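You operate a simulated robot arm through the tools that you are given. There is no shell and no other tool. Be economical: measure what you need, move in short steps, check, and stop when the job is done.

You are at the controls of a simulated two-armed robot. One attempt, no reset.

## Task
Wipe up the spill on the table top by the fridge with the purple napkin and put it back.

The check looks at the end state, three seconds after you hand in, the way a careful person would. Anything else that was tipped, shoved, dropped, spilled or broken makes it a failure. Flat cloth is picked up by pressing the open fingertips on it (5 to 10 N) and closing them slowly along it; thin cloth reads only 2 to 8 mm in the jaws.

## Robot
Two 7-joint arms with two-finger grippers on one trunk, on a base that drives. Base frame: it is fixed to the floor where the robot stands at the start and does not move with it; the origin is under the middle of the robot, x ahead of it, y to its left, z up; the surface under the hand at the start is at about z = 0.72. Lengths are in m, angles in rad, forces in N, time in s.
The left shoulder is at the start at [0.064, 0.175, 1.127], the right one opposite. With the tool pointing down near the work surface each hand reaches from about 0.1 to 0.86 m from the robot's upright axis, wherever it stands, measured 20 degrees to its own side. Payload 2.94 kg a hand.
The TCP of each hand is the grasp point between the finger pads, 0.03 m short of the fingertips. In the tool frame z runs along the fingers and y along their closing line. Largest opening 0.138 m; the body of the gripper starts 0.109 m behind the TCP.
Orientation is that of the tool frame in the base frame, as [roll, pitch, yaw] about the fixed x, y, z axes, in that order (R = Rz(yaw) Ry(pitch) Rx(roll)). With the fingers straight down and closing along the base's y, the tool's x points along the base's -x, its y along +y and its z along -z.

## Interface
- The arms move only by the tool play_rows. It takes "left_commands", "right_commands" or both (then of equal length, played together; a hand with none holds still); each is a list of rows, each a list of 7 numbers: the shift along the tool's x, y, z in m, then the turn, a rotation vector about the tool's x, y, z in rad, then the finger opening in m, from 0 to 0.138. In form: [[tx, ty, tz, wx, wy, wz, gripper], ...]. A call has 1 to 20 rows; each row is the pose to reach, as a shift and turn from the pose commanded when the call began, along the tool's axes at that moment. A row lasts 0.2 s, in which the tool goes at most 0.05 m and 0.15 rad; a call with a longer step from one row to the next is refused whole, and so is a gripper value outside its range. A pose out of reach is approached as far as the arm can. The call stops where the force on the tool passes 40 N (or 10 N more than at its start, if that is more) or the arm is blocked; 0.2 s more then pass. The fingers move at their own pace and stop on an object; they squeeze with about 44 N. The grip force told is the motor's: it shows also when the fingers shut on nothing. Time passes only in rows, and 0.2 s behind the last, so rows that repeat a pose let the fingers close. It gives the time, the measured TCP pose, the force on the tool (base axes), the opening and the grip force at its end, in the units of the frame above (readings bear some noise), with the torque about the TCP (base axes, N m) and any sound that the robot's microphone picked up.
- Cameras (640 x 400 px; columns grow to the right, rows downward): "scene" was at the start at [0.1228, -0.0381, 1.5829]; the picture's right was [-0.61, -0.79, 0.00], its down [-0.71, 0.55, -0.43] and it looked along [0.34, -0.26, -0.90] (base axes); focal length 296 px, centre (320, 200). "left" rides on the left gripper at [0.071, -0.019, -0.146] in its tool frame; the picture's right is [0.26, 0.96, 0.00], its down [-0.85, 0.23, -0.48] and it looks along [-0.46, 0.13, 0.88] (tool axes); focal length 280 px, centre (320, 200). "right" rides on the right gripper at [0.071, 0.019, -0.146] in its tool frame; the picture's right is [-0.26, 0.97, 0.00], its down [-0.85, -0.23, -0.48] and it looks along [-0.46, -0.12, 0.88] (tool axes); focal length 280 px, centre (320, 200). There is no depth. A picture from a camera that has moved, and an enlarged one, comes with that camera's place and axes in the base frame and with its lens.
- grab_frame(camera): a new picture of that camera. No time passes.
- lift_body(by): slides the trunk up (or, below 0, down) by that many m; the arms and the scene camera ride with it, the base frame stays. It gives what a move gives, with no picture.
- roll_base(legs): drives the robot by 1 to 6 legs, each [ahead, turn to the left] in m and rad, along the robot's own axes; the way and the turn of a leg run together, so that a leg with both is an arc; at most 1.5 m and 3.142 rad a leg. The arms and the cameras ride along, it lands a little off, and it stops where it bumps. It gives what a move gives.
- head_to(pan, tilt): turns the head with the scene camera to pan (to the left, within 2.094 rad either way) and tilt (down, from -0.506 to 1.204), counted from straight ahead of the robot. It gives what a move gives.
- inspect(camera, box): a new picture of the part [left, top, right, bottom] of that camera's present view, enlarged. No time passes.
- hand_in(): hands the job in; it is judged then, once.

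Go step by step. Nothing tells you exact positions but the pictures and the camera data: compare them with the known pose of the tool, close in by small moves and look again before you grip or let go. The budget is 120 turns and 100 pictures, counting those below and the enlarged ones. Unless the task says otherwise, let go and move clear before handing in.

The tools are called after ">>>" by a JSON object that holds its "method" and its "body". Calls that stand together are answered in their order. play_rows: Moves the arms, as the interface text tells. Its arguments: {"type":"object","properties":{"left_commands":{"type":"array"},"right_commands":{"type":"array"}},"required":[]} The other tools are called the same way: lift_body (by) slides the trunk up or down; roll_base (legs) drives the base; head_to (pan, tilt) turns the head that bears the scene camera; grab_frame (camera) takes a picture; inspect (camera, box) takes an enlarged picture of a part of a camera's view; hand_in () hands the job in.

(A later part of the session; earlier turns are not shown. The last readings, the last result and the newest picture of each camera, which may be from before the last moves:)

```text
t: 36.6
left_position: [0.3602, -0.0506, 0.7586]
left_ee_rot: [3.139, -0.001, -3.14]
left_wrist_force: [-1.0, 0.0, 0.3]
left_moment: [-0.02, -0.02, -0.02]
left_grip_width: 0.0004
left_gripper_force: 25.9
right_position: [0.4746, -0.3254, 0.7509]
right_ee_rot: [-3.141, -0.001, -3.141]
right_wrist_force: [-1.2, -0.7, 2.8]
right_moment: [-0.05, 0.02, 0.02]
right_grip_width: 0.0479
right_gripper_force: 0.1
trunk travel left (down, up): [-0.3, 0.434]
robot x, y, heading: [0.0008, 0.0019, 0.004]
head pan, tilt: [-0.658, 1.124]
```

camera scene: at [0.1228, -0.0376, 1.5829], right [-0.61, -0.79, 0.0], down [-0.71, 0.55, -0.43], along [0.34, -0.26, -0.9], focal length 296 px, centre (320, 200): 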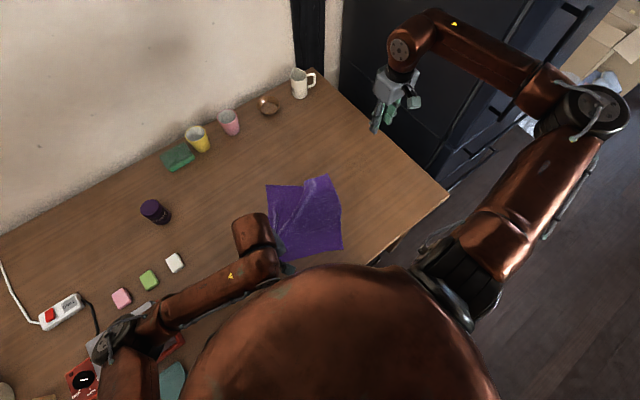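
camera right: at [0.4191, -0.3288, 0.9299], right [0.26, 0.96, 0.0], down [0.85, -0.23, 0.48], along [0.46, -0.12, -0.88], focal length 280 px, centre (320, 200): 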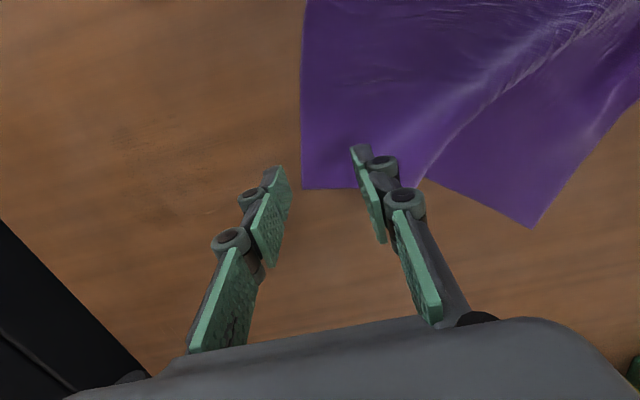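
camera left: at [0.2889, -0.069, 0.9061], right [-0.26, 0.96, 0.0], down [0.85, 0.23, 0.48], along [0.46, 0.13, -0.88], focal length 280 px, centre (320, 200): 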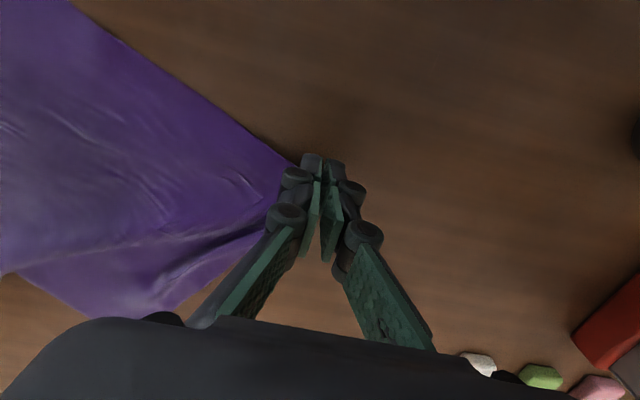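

>>> {"method": "play_rows", "body": {"right_commands": [[0, 0, 0.0005, 0, 0, 0, 0.045], [0, 0, 0.0005, 0, 0, 0, 0.042], [0, 0, 0.0005, 0, 0, 0, 0.039], [0, 0, 0.0005, 0, 0, 0, 0.036], [0, 0, 0.0005, 0, 0, 0, 0.033], [0, 0, 0.0005, 0, 0, 0, 0.03], [0, 0, 0.0005, 0, 0, 0, 0.027], [0, 0, 0.0005, 0, 0, 0, 0.024], [0, 0, 0.0005, 0, 0, 0, 0.021], [0, 0, 0.0005, 0, 0, 0, 0.018], [0, 0, 0.0005, 0, 0, 0, 0.015], [0, 0, 0.0005, 0, 0, 0, 0.012], [0, 0, 0.0005, 0, 0, 0, 0.009], [0, 0, 0.0005, 0, 0, 0, 0.006], [0, 0, 0.0005, 0, 0, 0, 0.003], [0, 0, 0.0005, 0, 0, 0, 0], [0, 0, 0.0005, 0, 0, 0, 0]]}}

>>> {"method": "grab_frame", "body": {"camera": "right"}}

```text
t: 40.2
left_position: [0.3603, -0.0496, 0.7595]
left_ee_rot: [3.138, 0.001, -3.141]
left_wrist_force: [1.1, -0.7, -1.8]
left_moment: [-0.05, 0.03, -0.02]
left_grip_width: 0.0036
left_gripper_force: 33.1
right_position: [0.4754, -0.3253, 0.7505]
right_ee_rot: [3.14, -0.001, -3.141]
right_wrist_force: [-0.2, 0.0, 0.5]
right_moment: [0.05, -0.02, 0.0]
right_grip_width: 0.0055
right_gripper_force: 29.3
trunk travel left (down, up): [-0.3, 0.434]
robot x, y, heading: [-0.0007, -0.0009, 0.005]
head pan, tilt: [-0.658, 1.124]
```

```text
66 pictures are left
camera right: at [0.4026, -0.3052, 0.8957], right [0.26, 0.96, 0.0], down [0.85, -0.23, 0.48], along [0.46, -0.12, -0.88], focal length 280 px, centre (320, 200)
```

right: 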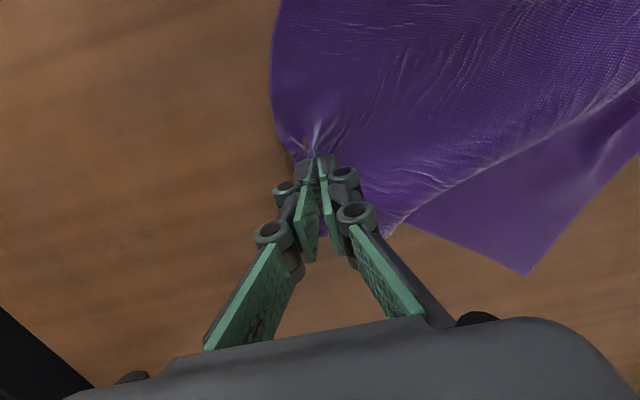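

The grip is good at 5.5 mm. I'll release the left hand upward and slide the right onto the spill area, adding pressure.

>>> {"method": "play_rows", "body": {"right_commands": [[0, 0, 0, 0, 0, 0, 0], [0, 0, 0, 0, 0, 0, 0], [0, 0, 0, 0, 0, 0, 0], [-0.01, -0.02, 0, 0, 0, 0, 0], [-0.02, -0.035, 0, 0, 0, 0, 0], [-0.03, -0.05, 0.0006, 0, 0, 0, 0], [-0.04, -0.06, 0.0012, 0, 0, 0, 0]], "left_commands": [[0, 0, 0, 0, 0, 0, 0.03], [0, 0, -0.02, 0, 0, 0, 0.045], [0, 0, -0.06, 0, 0, 0, 0.045], [0, 0, -0.09, 0, 0, 0, 0.045], [0, 0, -0.09, 0, 0, 0, 0.045], [0, 0, -0.09, 0, 0, 0, 0.045], [0, 0, -0.09, 0, 0, 0, 0.045]]}}

```text
t: 41.8
left_position: [0.3594, -0.0509, 0.851]
left_ee_rot: [3.139, -0.001, -3.14]
left_wrist_force: [-0.3, 0.6, 0.5]
left_moment: [-0.03, -0.01, 0.0]
left_grip_width: 0.0451
left_gripper_force: 0.1
right_position: [0.5144, -0.3853, 0.7501]
right_ee_rot: [-3.141, 0.001, -3.141]
right_wrist_force: [-0.8, -2.3, 6.6]
right_moment: [0.22, -0.1, 0.02]
right_grip_width: 0.0
right_gripper_force: 27.3
trunk travel left (down, up): [-0.3, 0.434]
robot x, y, heading: [-0.0024, 0.0012, 0.005]
head pan, tilt: [-0.658, 1.124]
```

>>> {"method": "grab_frame", "body": {"camera": "right"}}

```text
65 pictures are left
camera right: at [0.4428, -0.3651, 0.8947], right [0.26, 0.96, 0.0], down [0.85, -0.23, 0.48], along [0.46, -0.13, -0.88], focal length 280 px, centre (320, 200)
```

right: 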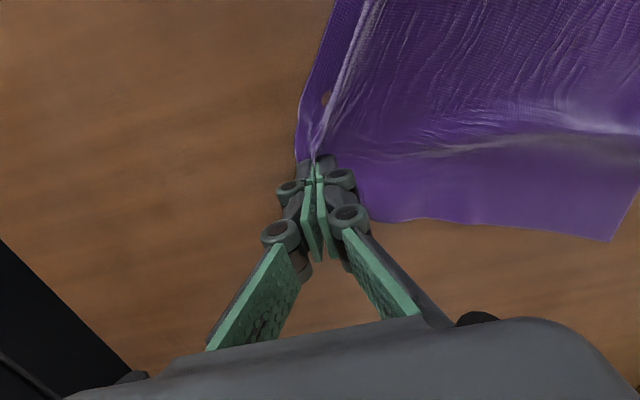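

The cloth followed. Now dense strokes over the area at about 7 N.

>>> {"method": "play_rows", "body": {"right_commands": [[0, -0.03, 0, 0, 0, 0, 0], [0, -0.06, 0, 0, 0, 0, 0], [0, -0.09, 0, 0, 0, 0, 0], [0, -0.125, 0, 0, 0, 0, 0], [0.017, -0.125, 0, 0, 0, 0, 0], [0.017, -0.09, 0, 0, 0, 0, 0], [0.017, -0.055, 0, 0, 0, 0, 0], [0.017, -0.02, 0, 0, 0, 0, 0], [0.034, -0.02, 0, 0, 0, 0, 0], [0.034, -0.055, 0, 0, 0, 0, 0], [0.034, -0.09, 0, 0, 0, 0, 0], [0.034, -0.125, 0, 0, 0, 0, 0]]}}

>>> {"method": "grab_frame", "body": {"camera": "right"}}

```text
t: 44.4
left_position: [0.3587, -0.0509, 0.8499]
left_ee_rot: [3.139, -0.001, -3.14]
left_wrist_force: [-0.2, 0.6, 0.4]
left_moment: [0.04, -0.01, -0.01]
left_grip_width: 0.0451
left_gripper_force: 0.0
right_position: [0.4803, -0.5122, 0.7486]
right_ee_rot: [3.141, 0.001, 3.141]
right_wrist_force: [0.1, 0.3, 0.6]
right_moment: [-0.02, 0.11, -0.02]
right_grip_width: 0.0067
right_gripper_force: 31.5
trunk travel left (down, up): [-0.3, 0.434]
robot x, y, heading: [-0.0001, 0.0025, 0.003]
head pan, tilt: [-0.658, 1.124]
```

```text
64 pictures are left
camera right: at [0.4086, -0.4916, 0.894], right [0.26, 0.96, 0.0], down [0.85, -0.23, 0.48], along [0.46, -0.13, -0.88], focal length 280 px, centre (320, 200)
```

right: 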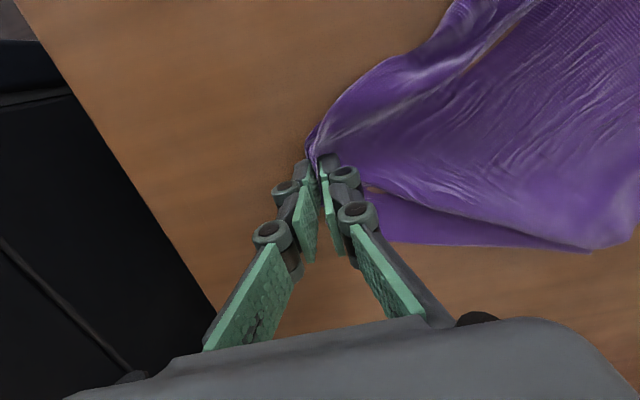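

The cloth still holds at 6.7 mm. Pressure is on the low side, so I'll add a little and do the nearer lines.

>>> {"method": "play_rows", "body": {"right_commands": [[0, 0.0, 0.0006, 0, 0, 0, 0], [0, 0.04, 0.0006, 0, 0, 0, 0], [0, 0.08, 0.0006, 0, 0, 0, 0], [0, 0.115, 0.0006, 0, 0, 0, 0], [0.016, 0.115, 0.0006, 0, 0, 0, 0], [0.016, 0.08, 0.0006, 0, 0, 0, 0], [0.016, 0.04, 0.0006, 0, 0, 0, 0], [0.016, 0.0, 0.0006, 0, 0, 0, 0], [0.03, 0.005, 0.0006, 0, 0, 0, 0], [0.03, 0.04, 0.0006, 0, 0, 0, 0], [0.03, 0.08, 0.0006, 0, 0, 0, 0], [0.03, 0.115, 0.0006, 0, 0, 0, 0], [0.047, 0.115, 0.0006, 0, 0, 0, 0], [0.047, 0.08, 0.0006, 0, 0, 0, 0], [0.047, 0.04, 0.0006, 0, 0, 0, 0], [0.047, 0.01, 0.0006, 0, 0, 0, 0]]}}

>>> {"method": "grab_frame", "body": {"camera": "right"}}

```text
t: 47.8
left_position: [0.3586, -0.0506, 0.8495]
left_ee_rot: [3.141, 0.0, -3.139]
left_wrist_force: [-0.6, -0.4, -0.2]
left_moment: [-0.01, -0.02, 0.03]
left_grip_width: 0.0448
left_gripper_force: 0.0
right_position: [0.4332, -0.5014, 0.7484]
right_ee_rot: [3.14, 0.001, -3.141]
right_wrist_force: [-0.7, 2.1, 8.0]
right_moment: [0.53, -0.01, 0.02]
right_grip_width: 0.0063
right_gripper_force: 37.9
trunk travel left (down, up): [-0.3, 0.434]
robot x, y, heading: [-0.0017, -0.0039, -0.001]
head pan, tilt: [-0.658, 1.124]
```

```text
63 pictures are left
camera right: at [0.3608, -0.4816, 0.8935], right [0.26, 0.96, 0.0], down [0.85, -0.23, 0.48], along [0.46, -0.13, -0.88], focal length 280 px, centre (320, 200)
```

right: 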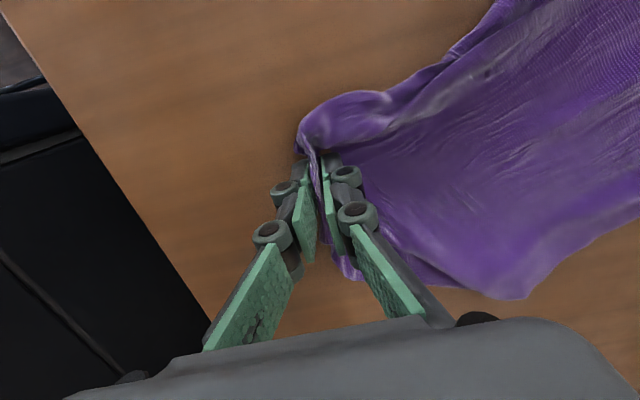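

The pressure is good now at 8 N. One more dense pass of strokes along x will cover the whole patch.

>>> {"method": "play_rows", "body": {"right_commands": [[-0.04, 0.0, 0, 0, 0, 0, 0], [-0.085, 0.0, 0, 0, 0, 0, 0], [-0.085, 0.016, 0, 0, 0, 0, 0], [-0.04, 0.016, 0, 0, 0, 0, 0], [0.003, 0.016, 0, 0, 0, 0, 0], [0.003, 0.032, 0, 0, 0, 0, 0], [-0.04, 0.032, 0, 0, 0, 0, 0], [-0.085, 0.032, 0, 0, 0, 0, 0], [-0.085, 0.048, 0, 0, 0, 0, 0], [-0.04, 0.048, 0, 0, 0, 0, 0], [0.003, 0.048, 0, 0, 0, 0, 0], [0.003, 0.064, 0, 0, 0, 0, 0], [-0.04, 0.064, 0, 0, 0, 0, 0], [-0.085, 0.064, 0, 0, 0, 0, 0], [-0.085, 0.085, 0, 0, 0, 0, 0], [-0.04, 0.085, 0, 0, 0, 0, 0], [0.003, 0.085, 0, 0, 0, 0, 0], [0.003, 0.105, 0, 0, 0, 0, 0], [-0.04, 0.105, 0, 0, 0, 0, 0], [-0.085, 0.105, 0, 0, 0, 0, 0]]}}

>>> {"method": "grab_frame", "body": {"camera": "right"}}

>>> {"method": "inspect", "body": {"camera": "scene", "box": [240, 80, 450, 260]}}

```text
t: 52.0
left_position: [0.3588, -0.0496, 0.8503]
left_ee_rot: [3.141, -0.001, -3.14]
left_wrist_force: [1.3, 0.4, -0.4]
left_moment: [-0.04, -0.01, 0.01]
left_grip_width: 0.045
left_gripper_force: 0.1
right_position: [0.5188, -0.3967, 0.7475]
right_ee_rot: [-3.142, 0.002, 3.14]
right_wrist_force: [-0.6, -0.8, 13.5]
right_moment: [0.21, -0.04, 0.0]
right_grip_width: 0.0029
right_gripper_force: 37.2
trunk travel left (down, up): [-0.3, 0.434]
robot x, y, heading: [0.0056, -0.0001, 0.001]
head pan, tilt: [-0.658, 1.124]
```

```text
62 pictures are left
camera right: at [0.4478, -0.376, 0.8929], right [0.26, 0.96, 0.0], down [0.85, -0.23, 0.48], along [0.46, -0.13, -0.88], focal length 280 px, centre (320, 200)
```

right: 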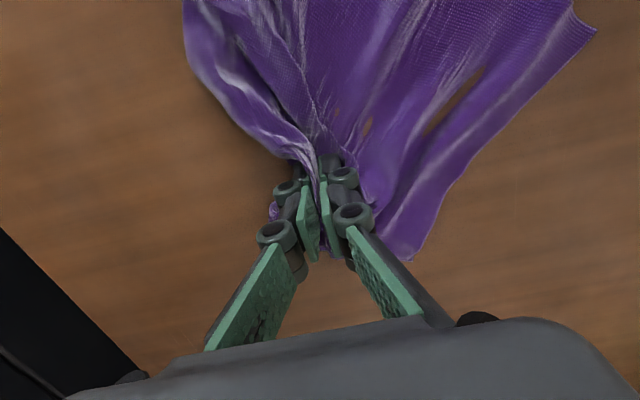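

```text
2.22 times, centred on (345, 170) of scene
camera zoom: at [0.1232, -0.0371, 1.5829], right [-0.61, -0.79, 0.0], down [-0.71, 0.55, -0.43], along [0.34, -0.26, -0.9], focal length 658 px, centre (264, 267)
```

zoom: 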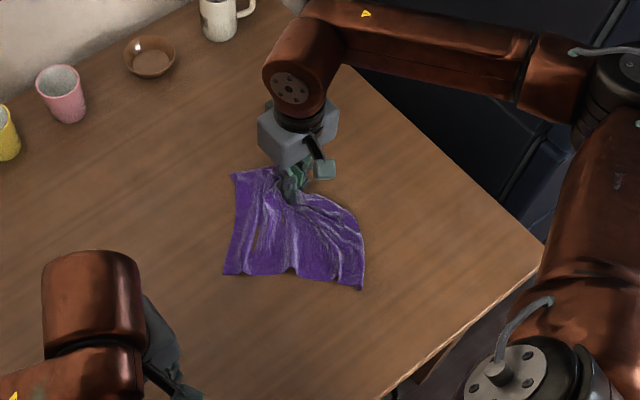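

The cloth is gathered but all its corners are visible. I'll release the right hand and back it off to view the spot. The left will go to the corner at (0.473, −0.233).

>>> {"method": "play_rows", "body": {"right_commands": [[0, 0, 0, 0, 0, 0, 0.03], [0, 0, 0, 0, 0, 0, 0.05], [0, 0, -0.03, 0, 0, 0, 0.05], [0, 0, -0.07, 0, 0, 0, 0.05], [0, -0.04, -0.1, 0, 0, 0, 0.05], [0, -0.08, -0.13, 0, 0, 0, 0.05], [0, -0.12, -0.15, 0, 0, 0, 0.05], [0, -0.15, -0.15, 0, 0, 0, 0.05]]}}

>>> {"method": "grab_frame", "body": {"camera": "right"}}

>>> {"method": "inspect", "body": {"camera": "scene", "box": [240, 80, 450, 260]}}

```text
t: 53.8
left_position: [0.3596, -0.0501, 0.8501]
left_ee_rot: [3.138, -0.001, -3.138]
left_wrist_force: [-0.6, -0.3, 0.1]
left_moment: [0.0, 0.02, 0.03]
left_grip_width: 0.0449
left_gripper_force: 0.1
right_position: [0.5176, -0.5263, 0.8986]
right_ee_rot: [-3.141, 0.001, 3.141]
right_wrist_force: [-0.3, 0.2, -0.1]
right_moment: [-0.02, 0.01, -0.01]
right_grip_width: 0.0501
right_gripper_force: 0.2
right hand out of reach, approached as far as the arm can: row 8
trunk travel left (down, up): [-0.3, 0.434]
robot x, y, heading: [-0.0018, 0.0002, 0.005]
head pan, tilt: [-0.658, 1.124]
```

```text
60 pictures are left
camera right: at [0.4467, -0.5055, 1.0436], right [0.26, 0.97, 0.0], down [0.85, -0.23, 0.48], along [0.46, -0.12, -0.88], focal length 280 px, centre (320, 200)
```

right: 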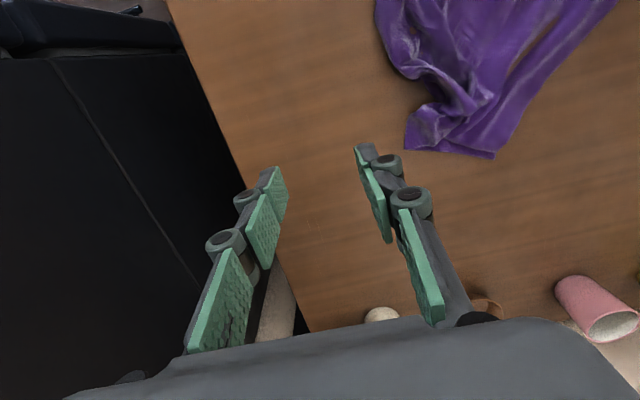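

```text
2.22 times, centred on (345, 170) of scene
camera zoom: at [0.1235, -0.0376, 1.5828], right [-0.61, -0.79, 0.0], down [-0.71, 0.55, -0.43], along [0.34, -0.26, -0.9], focal length 658 px, centre (264, 267)
```

zoom: 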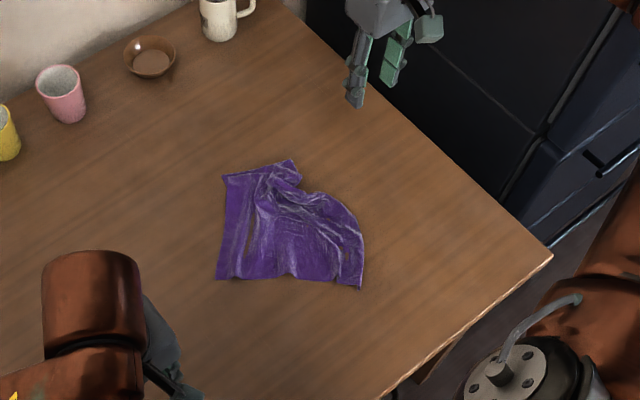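

>>> {"method": "inspect", "body": {"camera": "right", "box": [220, 0, 460, 150]}}

>>> {"method": "inspect", "body": {"camera": "scene", "box": [320, 120, 420, 200]}}

```text
2.67 times, centred on (340, 75) of right
camera zoom: at [0.4467, -0.5055, 1.0436], right [0.26, 0.97, 0.0], down [0.85, -0.23, 0.48], along [0.46, -0.12, -0.88], focal length 748 px, centre (267, 533)
```

zoom: 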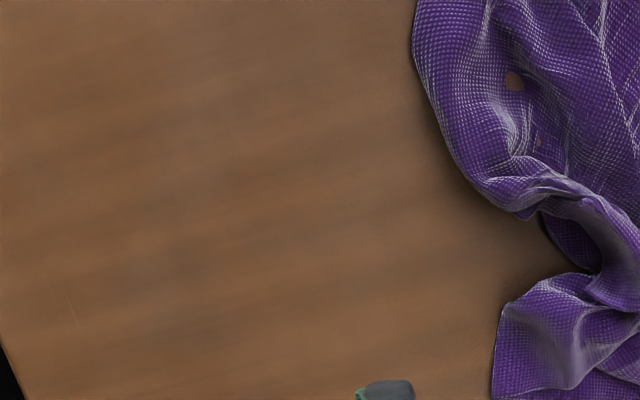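

```text
5.00 times, centred on (370, 160) of scene
camera zoom: at [0.1235, -0.0376, 1.5828], right [-0.61, -0.79, 0.0], down [-0.71, 0.55, -0.43], along [0.34, -0.26, -0.9], focal length 1481 px, centre (70, 400)
```

zoom: 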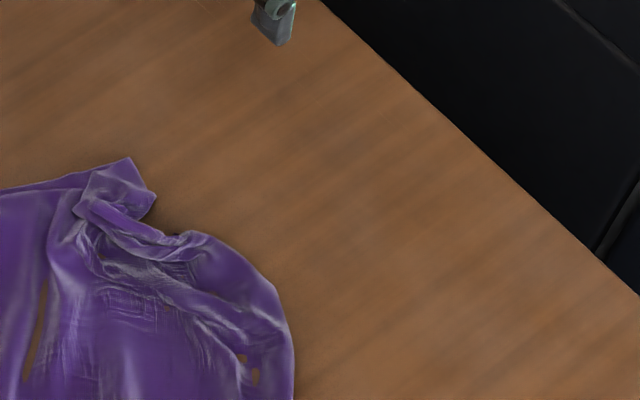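

The spill spot looks clean now. Next the left hand goes to the napkin corner near (0.477, −0.223).

>>> {"method": "play_rows", "body": {"left_commands": [[-0.024, -0.04, 0, 0, 0, 0, 0.045], [-0.048, -0.08, 0, 0, 0, 0, 0.045], [-0.072, -0.12, 0, 0, 0, 0, 0.045], [-0.096, -0.16, 0, 0, 0, 0, 0.045], [-0.118, -0.205, 0.02, 0, 0, 0, 0.045], [-0.118, -0.205, 0.06, 0, 0, 0, 0.045]]}}

>>> {"method": "grab_frame", "body": {"camera": "left"}}

```text
refused: row 5 steps farther than a row can; nothing moved
```

```text
56 pictures are left
camera left: at [0.2885, -0.0694, 0.9963], right [-0.26, 0.96, 0.0], down [0.85, 0.23, 0.48], along [0.46, 0.13, -0.88], focal length 280 px, centre (320, 200)
```

left: 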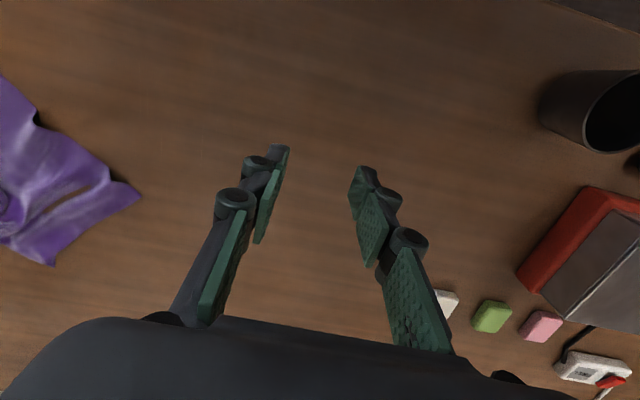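

One step was too long, so I'll resend it with smaller steps.

>>> {"method": "play_rows", "body": {"left_commands": [[-0.024, -0.04, 0, 0, 0, 0, 0.045], [-0.048, -0.08, 0, 0, 0, 0, 0.045], [-0.072, -0.12, 0, 0, 0, 0, 0.045], [-0.096, -0.16, 0, 0, 0, 0, 0.045], [-0.118, -0.202, 0, 0, 0, 0, 0.045], [-0.118, -0.205, 0.03, 0, 0, 0, 0.045], [-0.118, -0.205, 0.06, 0, 0, 0, 0.045]]}}

>>> {"method": "grab_frame", "body": {"camera": "left"}}

```text
t: 55.4
left_position: [0.4792, -0.2579, 0.7894]
left_ee_rot: [3.141, -0.001, -3.14]
left_wrist_force: [-0.4, -0.3, 0.0]
left_moment: [0.0, 0.02, -0.03]
left_grip_width: 0.0447
left_gripper_force: 0.0
right_position: [0.5183, -0.5269, 0.8976]
right_ee_rot: [3.139, 0.001, 3.141]
right_wrist_force: [0.9, 0.7, -0.8]
right_moment: [0.01, 0.0, 0.02]
right_grip_width: 0.0499
right_gripper_force: 0.0
trunk travel left (down, up): [-0.3, 0.434]
robot x, y, heading: [-0.0007, 0.0015, -0.0]
head pan, tilt: [-0.658, 1.124]
```

```text
55 pictures are left
camera left: at [0.4079, -0.2753, 0.9352], right [-0.26, 0.96, 0.0], down [0.85, 0.23, 0.48], along [0.46, 0.13, -0.88], focal length 280 px, centre (320, 200)
```

left: 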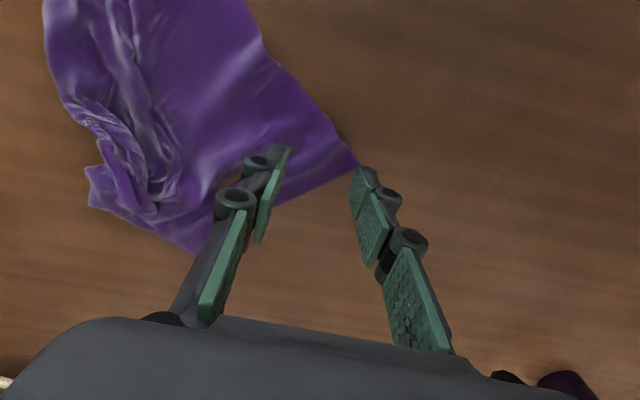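

The corner is confirmed at (0.479, −0.223). I'll shift 1 cm inward and press down.

>>> {"method": "play_rows", "body": {"left_commands": [[0, -0.01, 0.02, 0, 0, 0, 0.044], [0, -0.01, 0.034, 0, 0, 0, 0.044], [0, -0.01, 0.0385, 0, 0, 0, 0.044], [0, -0.01, 0.0395, 0, 0, 0, 0.044], [0, -0.01, 0.0395, 0, 0, 0, 0.044]]}}

```text
t: 56.6
left_position: [0.4789, -0.2656, 0.7514]
left_ee_rot: [3.14, 0.0, -3.139]
left_wrist_force: [0.8, 0.4, 4.0]
left_moment: [0.05, -0.04, 0.0]
left_grip_width: 0.0441
left_gripper_force: 0.3
right_position: [0.5187, -0.5261, 0.8987]
right_ee_rot: [3.14, 0.0, -3.142]
right_wrist_force: [0.5, -0.4, -0.9]
right_moment: [-0.01, -0.01, -0.02]
right_grip_width: 0.0501
right_gripper_force: 0.0
trunk travel left (down, up): [-0.3, 0.434]
robot x, y, heading: [0.0017, 0.0001, 0.003]
head pan, tilt: [-0.658, 1.124]
```

>>> {"method": "play_rows", "body": {"left_commands": [[0, 0, 0.0004, 0, 0, 0, 0.042], [0, 0, 0.0004, 0, 0, 0, 0.039], [0, 0, 0.0004, 0, 0, 0, 0.036], [0, 0, 0.0004, 0, 0, 0, 0.033], [0, 0, 0.0004, 0, 0, 0, 0.03], [0, 0, 0.0004, 0, 0, 0, 0.027], [0, 0, 0.0004, 0, 0, 0, 0.024], [0, 0, 0.0004, 0, 0, 0, 0.021], [0, 0, 0.0004, 0, 0, 0, 0.018], [0, 0, 0.0004, 0, 0, 0, 0.015], [0, 0, 0.0004, 0, 0, 0, 0.012], [0, 0, 0.0004, 0, 0, 0, 0.009], [0, 0, 0.0004, 0, 0, 0, 0.006], [0, 0, 0.0004, 0, 0, 0, 0.003], [0, 0, 0.0004, 0, 0, 0, 0], [0, 0, 0.0004, 0, 0, 0, 0], [0, 0.01, -0.01, 0, 0, 0, 0], [0, 0.03, -0.02, 0, 0, 0, 0]]}}

>>> {"method": "grab_frame", "body": {"camera": "left"}}

```text
t: 60.4
left_position: [0.4784, -0.2345, 0.7716]
left_ee_rot: [-3.141, 0.0, -3.139]
left_wrist_force: [0.0, 0.2, -1.3]
left_moment: [0.0, 0.03, 0.01]
left_grip_width: 0.0068
left_gripper_force: 43.3
right_position: [0.5177, -0.5246, 0.8984]
right_ee_rot: [3.14, 0.0, -3.141]
right_wrist_force: [-0.4, 0.3, 0.5]
right_moment: [-0.03, 0.02, 0.02]
right_grip_width: 0.0498
right_gripper_force: 0.1
trunk travel left (down, up): [-0.3, 0.434]
robot x, y, heading: [0.0017, 0.0007, 0.001]
head pan, tilt: [-0.658, 1.124]
```

```text
54 pictures are left
camera left: at [0.4073, -0.2537, 0.9172], right [-0.26, 0.96, 0.0], down [0.85, 0.23, 0.48], along [0.46, 0.13, -0.88], focal length 280 px, centre (320, 200)
```

left: 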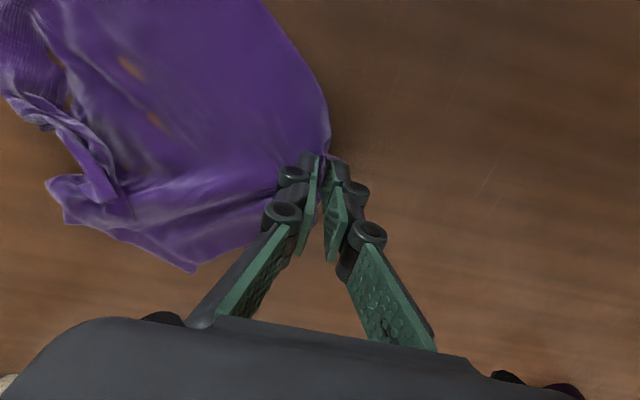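

It's firmly held. I'll pull the corner diagonally toward its home.

>>> {"method": "play_rows", "body": {"left_commands": [[0, 0.02, 0, 0, 0, 0, 0], [0, 0.04, 0, 0, 0, 0, 0], [0.005, 0.06, 0, 0, 0, 0, 0], [0.018, 0.08, 0, 0, 0, 0, 0], [0.033, 0.098, 0, 0, 0, 0, 0], [0.048, 0.115, 0, 0, 0, 0, 0], [0.063, 0.13, 0, 0, 0, 0, 0], [0.078, 0.145, 0.002, 0, 0, 0, 0], [0.092, 0.16, 0.006, 0, 0, 0, 0], [0.104, 0.174, 0.01, 0, 0, 0, 0]]}}

>>> {"method": "inspect", "body": {"camera": "scene", "box": [220, 100, 430, 280]}}

>>> {"method": "grab_frame", "body": {"camera": "right"}}

```text
t: 62.6
left_position: [0.3742, -0.0607, 0.7621]
left_ee_rot: [3.138, 0.0, -3.141]
left_wrist_force: [0.4, 0.5, 0.7]
left_moment: [-0.14, 0.05, 0.0]
left_grip_width: 0.005
left_gripper_force: 43.9
right_position: [0.5173, -0.5259, 0.8986]
right_ee_rot: [-3.141, -0.001, -3.141]
right_wrist_force: [-0.1, 0.1, 0.5]
right_moment: [-0.03, -0.02, 0.01]
right_grip_width: 0.0501
right_gripper_force: 0.1
trunk travel left (down, up): [-0.3, 0.434]
robot x, y, heading: [0.0018, 0.0005, 0.003]
head pan, tilt: [-0.658, 1.124]
```

```text
2.22 times, centred on (325, 190) of scene
camera zoom: at [0.1228, -0.0375, 1.583], right [-0.61, -0.79, 0.0], down [-0.71, 0.55, -0.43], along [0.34, -0.26, -0.9], focal length 658 px, centre (309, 222)
```

zoom: 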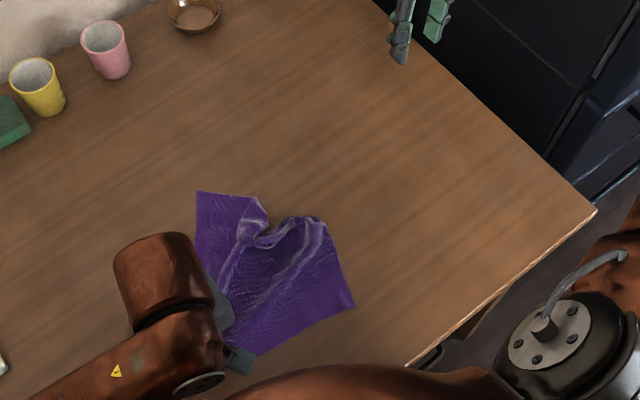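

```text
52 pictures are left
camera right: at [0.4463, -0.5051, 1.0437], right [0.26, 0.96, 0.0], down [0.85, -0.23, 0.48], along [0.46, -0.13, -0.88], focal length 280 px, centre (320, 200)
```

right: 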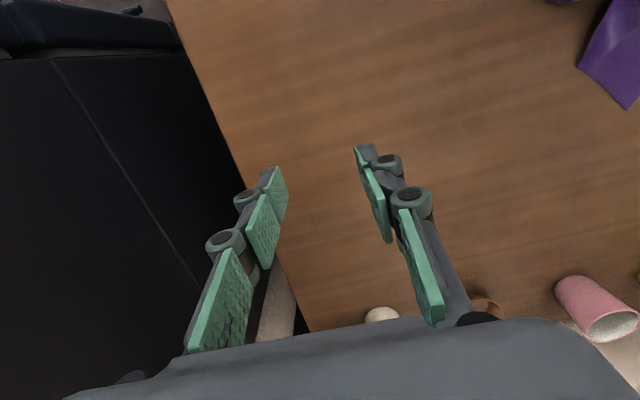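

The table now looks clean. The napkin's far-right corner is crumpled near (0.46, −0.29), so I'll bring the right hand over to see it and check the table again.

>>> {"method": "play_rows", "body": {"right_commands": [[0.01, 0.04, 0, 0, 0, 0, 0.05], [0.02, 0.08, 0, 0, 0, 0, 0.05], [0.03, 0.12, 0, 0, 0, 0, 0.05], [0.045, 0.16, 0, 0, 0, 0, 0.05], [0.055, 0.2, 0.01, 0, 0, 0, 0.05]]}}

>>> {"method": "grab_frame", "body": {"camera": "right"}}

>>> {"method": "inspect", "body": {"camera": "scene", "box": [260, 130, 400, 250]}}

```text
t: 63.8
left_position: [0.375, -0.0603, 0.7593]
left_ee_rot: [3.141, -0.001, -3.139]
left_wrist_force: [-0.3, -0.3, -0.3]
left_moment: [-0.04, 0.03, -0.01]
left_grip_width: 0.0067
left_gripper_force: 31.0
right_position: [0.4625, -0.3244, 0.8873]
right_ee_rot: [-3.141, -0.001, 3.14]
right_wrist_force: [0.7, -0.4, -0.2]
right_moment: [-0.06, 0.01, 0.0]
right_grip_width: 0.0501
right_gripper_force: 0.1
trunk travel left (down, up): [-0.3, 0.434]
robot x, y, heading: [0.0004, -0.0011, 0.001]
head pan, tilt: [-0.658, 1.124]
```

```text
51 pictures are left
camera right: at [0.3912, -0.3046, 1.032], right [0.26, 0.96, 0.0], down [0.85, -0.23, 0.48], along [0.46, -0.13, -0.88], focal length 280 px, centre (320, 200)
```

right: 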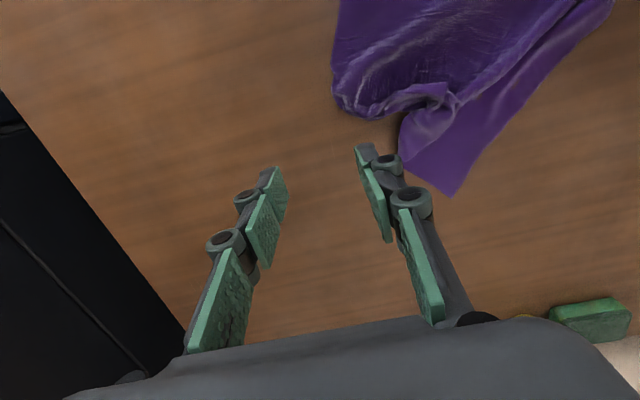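

```text
3.33 times, centred on (330, 190) of scene
camera zoom: at [0.1235, -0.0372, 1.5828], right [-0.61, -0.79, 0.0], down [-0.71, 0.55, -0.43], along [0.34, -0.26, -0.9], focal length 987 px, centre (287, 233)
```

zoom: 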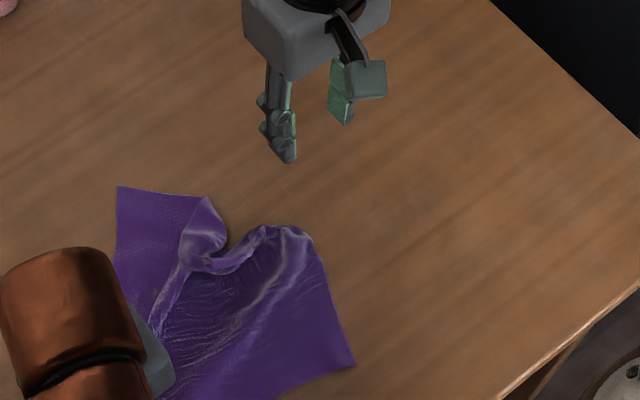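

I need a closer look at the curl.

>>> {"method": "inspect", "body": {"camera": "right", "box": [320, 30, 520, 200]}}

>>> {"method": "inspect", "body": {"camera": "scene", "box": [280, 175, 350, 225]}}

```text
2.35 times, centred on (420, 115) of right
camera zoom: at [0.3912, -0.3046, 1.032], right [0.26, 0.96, 0.0], down [0.85, -0.23, 0.48], along [0.46, -0.13, -0.88], focal length 660 px, centre (85, 400)
```

zoom: 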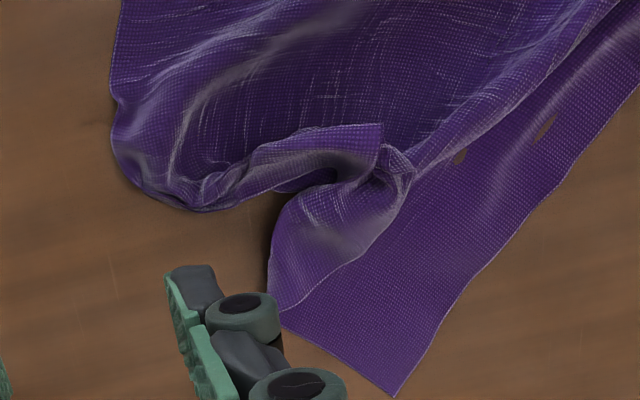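

```text
8.00 times, centred on (315, 200) of scene
camera zoom: at [0.1235, -0.0372, 1.5828], right [-0.61, -0.79, 0.0], down [-0.71, 0.55, -0.43], along [0.34, -0.26, -0.9], focal length 2369 px, centre (360, 200)
```

zoom: 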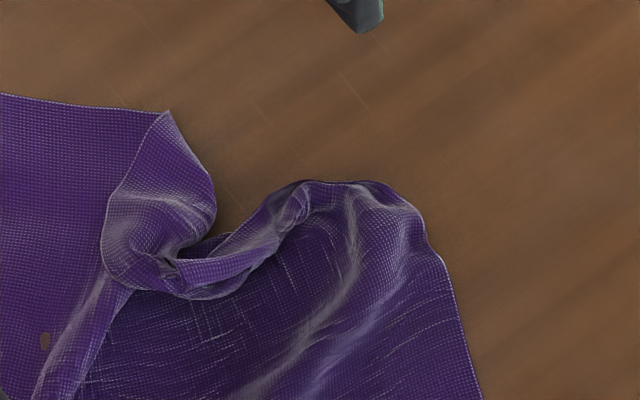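

The corner is folded on top of itself. Best fix: left keeps the near +y corner, right grips the near −y corner at about (0.31, −0.26). Then I lift both so the sheet hangs and unfolds, and lay it back down from far to near. I'm moving the right hand there now.

>>> {"method": "play_rows", "body": {"right_commands": [[0.04, 0.015, 0, 0, 0, 0, 0.045], [0.08, 0.035, 0, 0, 0, 0, 0.045], [0.12, 0.055, 0, 0, 0, 0, 0.045], [0.125, 0.055, 0.04, 0, 0, 0, 0.045], [0.125, 0.055, 0.08, 0, 0, 0, 0.045]]}}

>>> {"method": "grab_frame", "body": {"camera": "right"}}

```text
t: 65.0
left_position: [0.3732, -0.0619, 0.7604]
left_ee_rot: [3.139, -0.002, -3.14]
left_wrist_force: [0.3, -0.7, -1.0]
left_moment: [-0.01, 0.03, -0.03]
left_grip_width: 0.0069
left_gripper_force: 33.8
right_position: [0.3386, -0.2716, 0.8082]
right_ee_rot: [-3.141, 0.0, 3.141]
right_wrist_force: [0.5, 0.8, -0.2]
right_moment: [0.01, 0.01, -0.01]
right_grip_width: 0.0451
right_gripper_force: 0.1
trunk travel left (down, up): [-0.3, 0.434]
robot x, y, heading: [-0.0017, 0.0025, 0.002]
head pan, tilt: [-0.658, 1.124]
```

```text
47 pictures are left
camera right: at [0.2658, -0.2511, 0.953], right [0.26, 0.96, 0.0], down [0.85, -0.23, 0.48], along [0.46, -0.12, -0.88], focal length 280 px, centre (320, 200)
```

right: 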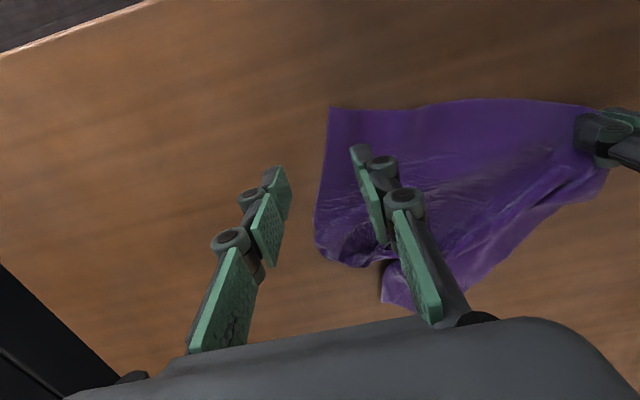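

Corner A is at (0.308, −0.253). I'll centre the right hand at (0.336, −0.222) and press down.

>>> {"method": "play_rows", "body": {"right_commands": [[0.002, 0.025, 0, 0, 0, 0, 0.042], [0.002, 0.049, 0, 0, 0, 0, 0.042], [0.002, 0.049, 0.03, 0, 0, 0, 0.042], [0.002, 0.049, 0.05, 0, 0, 0, 0.042], [0.002, 0.049, 0.057, 0, 0, 0, 0.042], [0.002, 0.049, 0.058, 0, 0, 0, 0.042]]}}

>>> {"method": "grab_frame", "body": {"camera": "right"}}

```text
t: 66.4
left_position: [0.374, -0.0612, 0.7601]
left_ee_rot: [-3.141, 0.002, -3.141]
left_wrist_force: [-0.5, -0.5, 0.7]
left_moment: [0.36, -0.22, 0.01]
left_grip_width: 0.0
left_gripper_force: 23.3
right_position: [0.3363, -0.2215, 0.7512]
right_ee_rot: [3.14, 0.002, 3.141]
right_wrist_force: [-1.6, -0.9, 13.2]
right_moment: [-0.15, 0.06, 0.02]
right_grip_width: 0.0421
right_gripper_force: 0.0
trunk travel left (down, up): [-0.3, 0.434]
robot x, y, heading: [0.001, -0.0008, 0.004]
head pan, tilt: [-0.658, 1.124]
```

```text
46 pictures are left
camera right: at [0.2634, -0.2014, 0.8959], right [0.26, 0.96, 0.0], down [0.85, -0.23, 0.48], along [0.46, -0.12, -0.88], focal length 280 px, centre (320, 200)
```

right: 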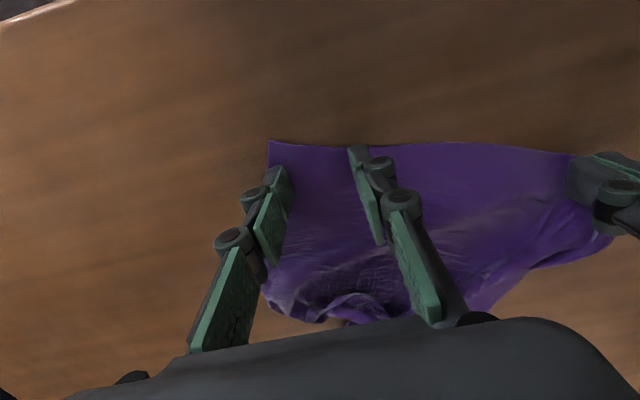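

The placement is good with both fingers on the cloth. Closing slowly.

>>> {"method": "play_rows", "body": {"right_commands": [[0, 0, -0.0003, 0, 0, 0, 0.04], [0, 0, -0.0003, 0, 0, 0, 0.037], [0, 0, -0.0003, 0, 0, 0, 0.034], [0, 0, -0.0003, 0, 0, 0, 0.031], [0, 0, -0.0003, 0, 0, 0, 0.028], [0, 0, -0.0003, 0, 0, 0, 0.025], [0, 0, -0.0003, 0, 0, 0, 0.022], [0, 0, -0.0003, 0, 0, 0, 0.019], [0, 0, -0.0003, 0, 0, 0, 0.016], [0, 0, -0.0003, 0, 0, 0, 0.013], [0, 0, -0.0003, 0, 0, 0, 0.01], [0, 0, -0.0003, 0, 0, 0, 0.007], [0, 0, -0.0003, 0, 0, 0, 0.004], [0, 0, -0.0003, 0, 0, 0, 0], [0, 0, -0.0003, 0, 0, 0, 0], [0, 0, -0.0003, 0, 0, 0, 0]]}}

>>> {"method": "grab_frame", "body": {"camera": "right"}}

>>> {"method": "grab_frame", "body": {"camera": "left"}}

```text
t: 69.8
left_position: [0.3732, -0.0612, 0.76]
left_ee_rot: [-3.139, 0.001, -3.14]
left_wrist_force: [-0.8, 1.3, 5.7]
left_moment: [-0.01, 0.01, 0.02]
left_grip_width: 0.0013
left_gripper_force: 34.9
right_position: [0.3352, -0.2211, 0.7504]
right_ee_rot: [3.141, -0.001, -3.141]
right_wrist_force: [0.7, 0.9, 1.0]
right_moment: [0.25, 0.03, -0.01]
right_grip_width: 0.0001
right_gripper_force: 24.7
trunk travel left (down, up): [-0.3, 0.434]
robot x, y, heading: [0.0014, 0.0002, 0.001]
head pan, tilt: [-0.658, 1.124]
```

```text
45 pictures are left
camera right: at [0.2636, -0.2017, 0.8954], right [0.26, 0.96, 0.0], down [0.85, -0.23, 0.48], along [0.46, -0.12, -0.88], focal length 280 px, centre (320, 200)
```

right: 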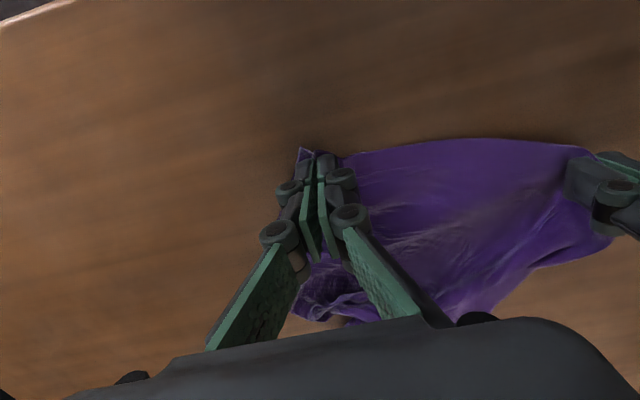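

```text
44 pictures are left
camera left: at [0.3029, -0.0801, 0.9063], right [-0.26, 0.96, 0.0], down [0.85, 0.23, 0.48], along [0.46, 0.13, -0.88], focal length 280 px, centre (320, 200)
```

left: 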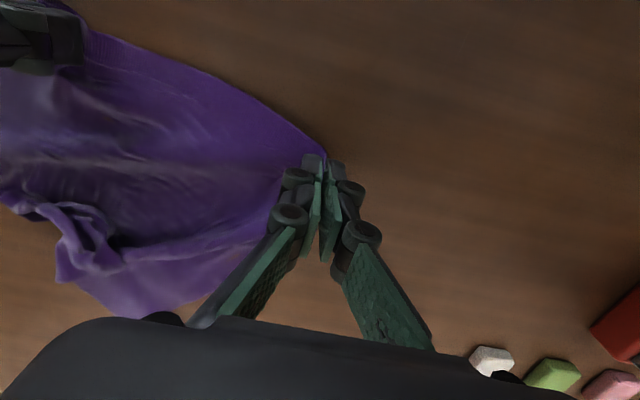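

It looks pinched. I'll lift both hands 10 cm together to test.

>>> {"method": "play_rows", "body": {"right_commands": [[0, 0, -0.02, 0, 0, 0, 0], [0, 0, -0.04, 0, 0, 0, 0], [0, -0.01, -0.06, 0, 0, 0, 0], [0, -0.02, -0.08, 0, 0, 0, 0], [0, -0.03, -0.1, 0, 0, 0, 0]], "left_commands": [[0, 0, -0.02, 0, 0, 0, 0], [0, 0, -0.04, 0, 0, 0, 0], [0, 0, -0.06, 0, 0, 0, 0], [0, 0, -0.08, 0, 0, 0, 0], [0, 0, -0.1, 0, 0, 0, 0]]}}

>>> {"method": "grab_frame", "body": {"camera": "right"}}

>>> {"method": "grab_frame", "body": {"camera": "scene"}}

```text
t: 71.0
left_position: [0.3732, -0.0617, 0.861]
left_ee_rot: [-3.141, 0.001, -3.139]
left_wrist_force: [-1.3, -9.9, 0.0]
left_moment: [-0.66, 0.13, 0.0]
left_grip_width: 0.0017
left_gripper_force: 27.5
right_position: [0.3352, -0.2521, 0.8502]
right_ee_rot: [3.141, 0.0, -3.141]
right_wrist_force: [1.9, 6.1, -0.4]
right_moment: [0.19, -0.15, -0.01]
right_grip_width: 0.0004
right_gripper_force: 27.4
trunk travel left (down, up): [-0.3, 0.434]
robot x, y, heading: [0.0011, 0.0029, 0.002]
head pan, tilt: [-0.658, 1.124]
```

```text
43 pictures are left
camera right: at [0.2638, -0.2316, 0.9955], right [0.26, 0.96, 0.0], down [0.85, -0.23, 0.48], along [0.46, -0.12, -0.88], focal length 280 px, centre (320, 200)
```

right: 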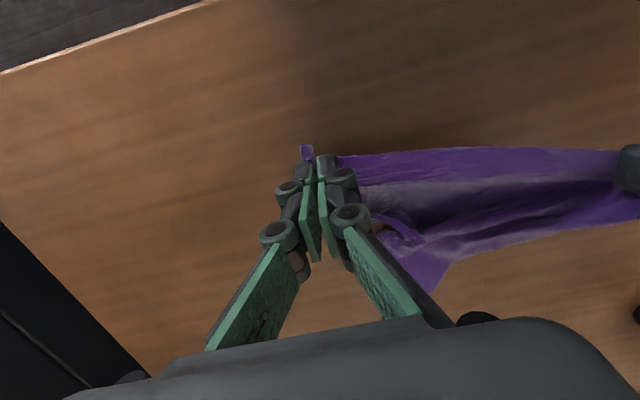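

```text
42 pictures are left
camera scene: at [0.1224, -0.038, 1.583], right [-0.61, -0.79, 0.0], down [-0.71, 0.55, -0.43], along [0.34, -0.26, -0.9], focal length 296 px, centre (320, 200)
```

scene: 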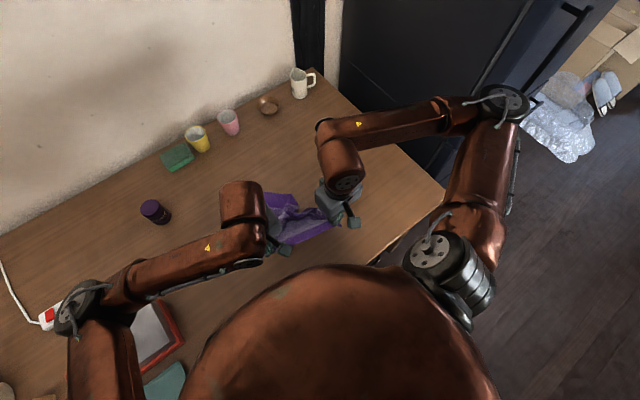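

Both hold, with the edge taut. I'll ease the tension slightly and lift higher so the sheet hangs free, moving over x ≈ 0.55.

>>> {"method": "play_rows", "body": {"right_commands": [[0, 0.006, -0.03, 0, 0, 0, 0], [0, 0.012, -0.06, 0, 0, 0, 0], [-0.01, 0.012, -0.09, 0, 0, 0, 0], [-0.03, 0.012, -0.12, 0, 0, 0, 0], [-0.055, 0.012, -0.145, 0, 0, 0, 0], [-0.085, 0.012, -0.17, 0, 0, 0, 0], [-0.115, 0.012, -0.19, 0, 0, 0, 0], [-0.145, 0.012, -0.2, 0, 0, 0, 0], [-0.175, 0.012, -0.2, 0, 0, 0, 0], [-0.2, 0.012, -0.2, 0, 0, 0, 0], [-0.215, 0.012, -0.2, 0, 0, 0, 0], [-0.215, 0.012, -0.2, 0, 0, 0, 0], [-0.215, 0.012, -0.2, 0, 0, 0, 0], [-0.215, 0.012, -0.2, 0, 0, 0, 0]], "left_commands": [[0, 0, -0.03, 0, 0, 0, 0], [0, 0, -0.06, 0, 0, 0, 0], [0, 0, -0.09, 0, 0, 0, 0], [-0.015, 0, -0.115, 0, 0, 0, 0], [-0.035, 0, -0.14, 0, 0, 0, 0], [-0.06, 0, -0.165, 0, 0, 0, 0], [-0.085, 0, -0.18, 0, 0, 0, 0], [-0.11, 0, -0.19, 0, 0, 0, 0], [-0.137, 0, -0.19, 0, 0, 0, 0], [-0.162, 0, -0.19, 0, 0, 0, 0], [-0.177, 0, -0.19, 0, 0, 0, 0], [-0.177, 0, -0.19, 0, 0, 0, 0], [-0.177, 0, -0.19, 0, 0, 0, 0], [-0.177, 0, -0.19, 0, 0, 0, 0]]}}

>>> {"method": "grab_frame", "body": {"camera": "scene"}}

>>> {"method": "grab_frame", "body": {"camera": "left"}}

>>> {"method": "grab_frame", "body": {"camera": "right"}}

```text
t: 74.0
left_position: [0.5516, -0.0609, 1.0506]
left_ee_rot: [3.141, -0.001, -3.14]
left_wrist_force: [0.2, -1.2, -2.5]
left_moment: [0.01, -0.01, 0.02]
left_grip_width: 0.0056
left_gripper_force: 39.5
right_position: [0.5511, -0.2414, 1.0498]
right_ee_rot: [3.141, 0.0, 3.141]
right_wrist_force: [0.3, -0.4, -2.1]
right_moment: [0.02, 0.0, 0.01]
right_grip_width: 0.0025
right_gripper_force: 31.4
trunk travel left (down, up): [-0.3, 0.434]
robot x, y, heading: [0.0018, 0.0031, 0.0]
head pan, tilt: [-0.658, 1.124]
```

```text
41 pictures are left
camera scene: at [0.123, -0.038, 1.5829], right [-0.61, -0.79, 0.0], down [-0.71, 0.55, -0.43], along [0.34, -0.26, -0.9], focal length 296 px, centre (320, 200)
```

scene: 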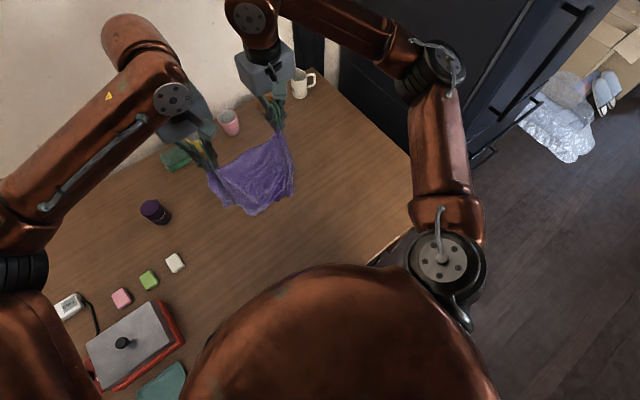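

```text
40 pictures are left
camera left: at [0.4794, -0.0799, 1.1965], right [-0.26, 0.96, 0.0], down [0.85, 0.23, 0.48], along [0.46, 0.13, -0.88], focal length 280 px, centre (320, 200)
```

left: 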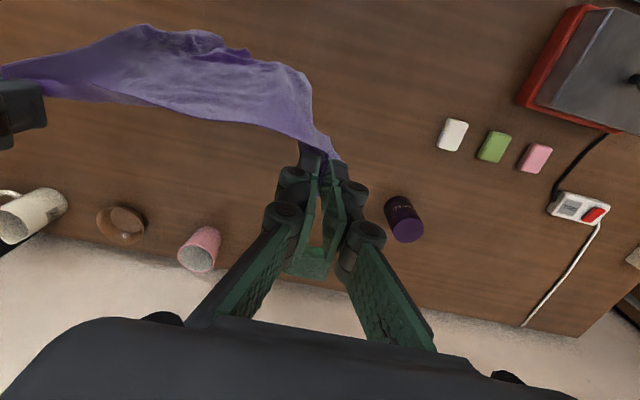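

```text
39 pictures are left
camera right: at [0.4793, -0.2203, 1.1956], right [0.26, 0.96, 0.0], down [0.85, -0.23, 0.48], along [0.46, -0.12, -0.88], focal length 280 px, centre (320, 200)
```

right: 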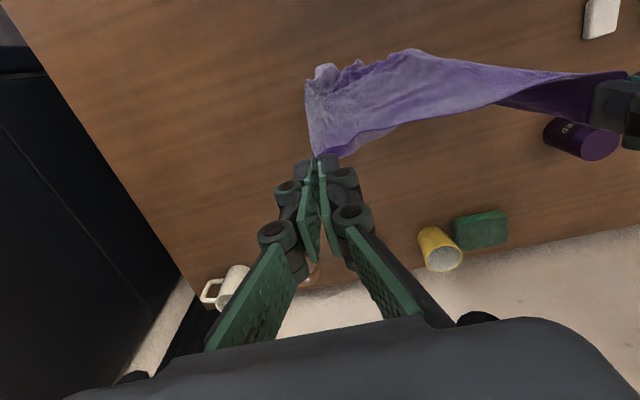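

The napkin hangs unfolded as a sheet, with its bottom trailing toward me. I'll raise it slightly, go to x ≈ 0.62 and let it settle.

>>> {"method": "play_rows", "body": {"right_commands": [[0, 0, -0.02, 0, 0, 0, 0], [-0.01, -0.003, -0.04, 0, 0, 0, 0], [-0.03, -0.006, -0.05, 0, 0, 0, 0], [-0.05, -0.006, -0.05, 0, 0, 0, 0], [-0.065, -0.006, -0.05, 0, 0, 0, 0], [-0.065, -0.006, -0.05, 0, 0, 0, 0], [-0.065, -0.006, -0.05, 0, 0, 0, 0], [-0.065, -0.006, -0.05, 0, 0, 0, 0], [-0.065, -0.006, -0.05, 0, 0, 0, 0], [-0.065, -0.006, -0.05, 0, 0, 0, 0], [-0.065, -0.006, -0.05, 0, 0, 0, 0], [-0.065, -0.006, -0.05, 0, 0, 0, 0]], "left_commands": [[0, 0, -0.02, 0, 0, 0, 0], [-0.01, 0, -0.04, 0, 0, 0, 0], [-0.03, 0, -0.05, 0, 0, 0, 0], [-0.05, 0, -0.05, 0, 0, 0, 0], [-0.065, 0, -0.05, 0, 0, 0, 0], [-0.065, 0, -0.05, 0, 0, 0, 0], [-0.065, 0, -0.05, 0, 0, 0, 0], [-0.065, 0, -0.05, 0, 0, 0, 0], [-0.065, 0, -0.05, 0, 0, 0, 0], [-0.065, 0, -0.05, 0, 0, 0, 0], [-0.065, 0, -0.05, 0, 0, 0, 0], [-0.065, 0, -0.05, 0, 0, 0, 0]]}}

>>> {"method": "inspect", "body": {"camera": "scene", "box": [130, 20, 370, 220]}}

>>> {"method": "grab_frame", "body": {"camera": "left"}}

```text
t: 76.6
left_position: [0.6153, -0.0611, 1.1008]
left_ee_rot: [3.139, 0.0, -3.14]
left_wrist_force: [0.3, 0.7, 0.6]
left_moment: [0.01, 0.0, -0.01]
left_grip_width: 0.0023
left_gripper_force: 28.5
right_position: [0.6168, -0.2443, 1.101]
right_ee_rot: [3.14, 0.0, -3.142]
right_wrist_force: [-1.0, 0.7, -0.8]
right_moment: [0.0, -0.03, 0.0]
right_grip_width: 0.0025
right_gripper_force: 31.5
trunk travel left (down, up): [-0.3, 0.434]
robot x, y, heading: [-0.0016, -0.0014, 0.001]
head pan, tilt: [-0.658, 1.124]
```

```text
2.00 times, centred on (250, 120) of scene
camera zoom: at [0.1233, -0.0381, 1.5829], right [-0.61, -0.79, 0.0], down [-0.71, 0.55, -0.43], along [0.34, -0.26, -0.9], focal length 592 px, centre (460, 360)
```

zoom: 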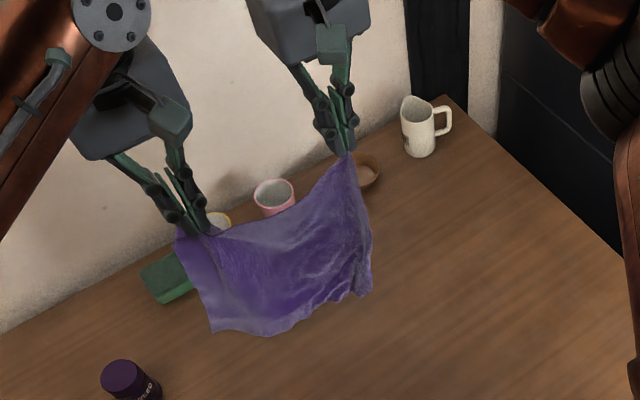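

```text
37 pictures are left
camera left: at [0.5448, -0.0802, 1.2466], right [-0.26, 0.96, 0.0], down [0.85, 0.23, 0.48], along [0.46, 0.13, -0.88], focal length 280 px, centre (320, 200)
```

left: 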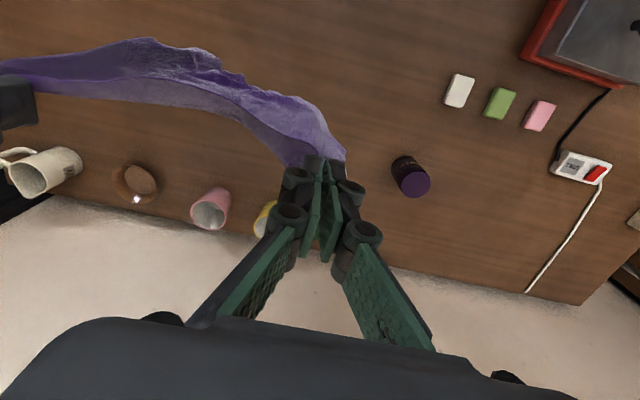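

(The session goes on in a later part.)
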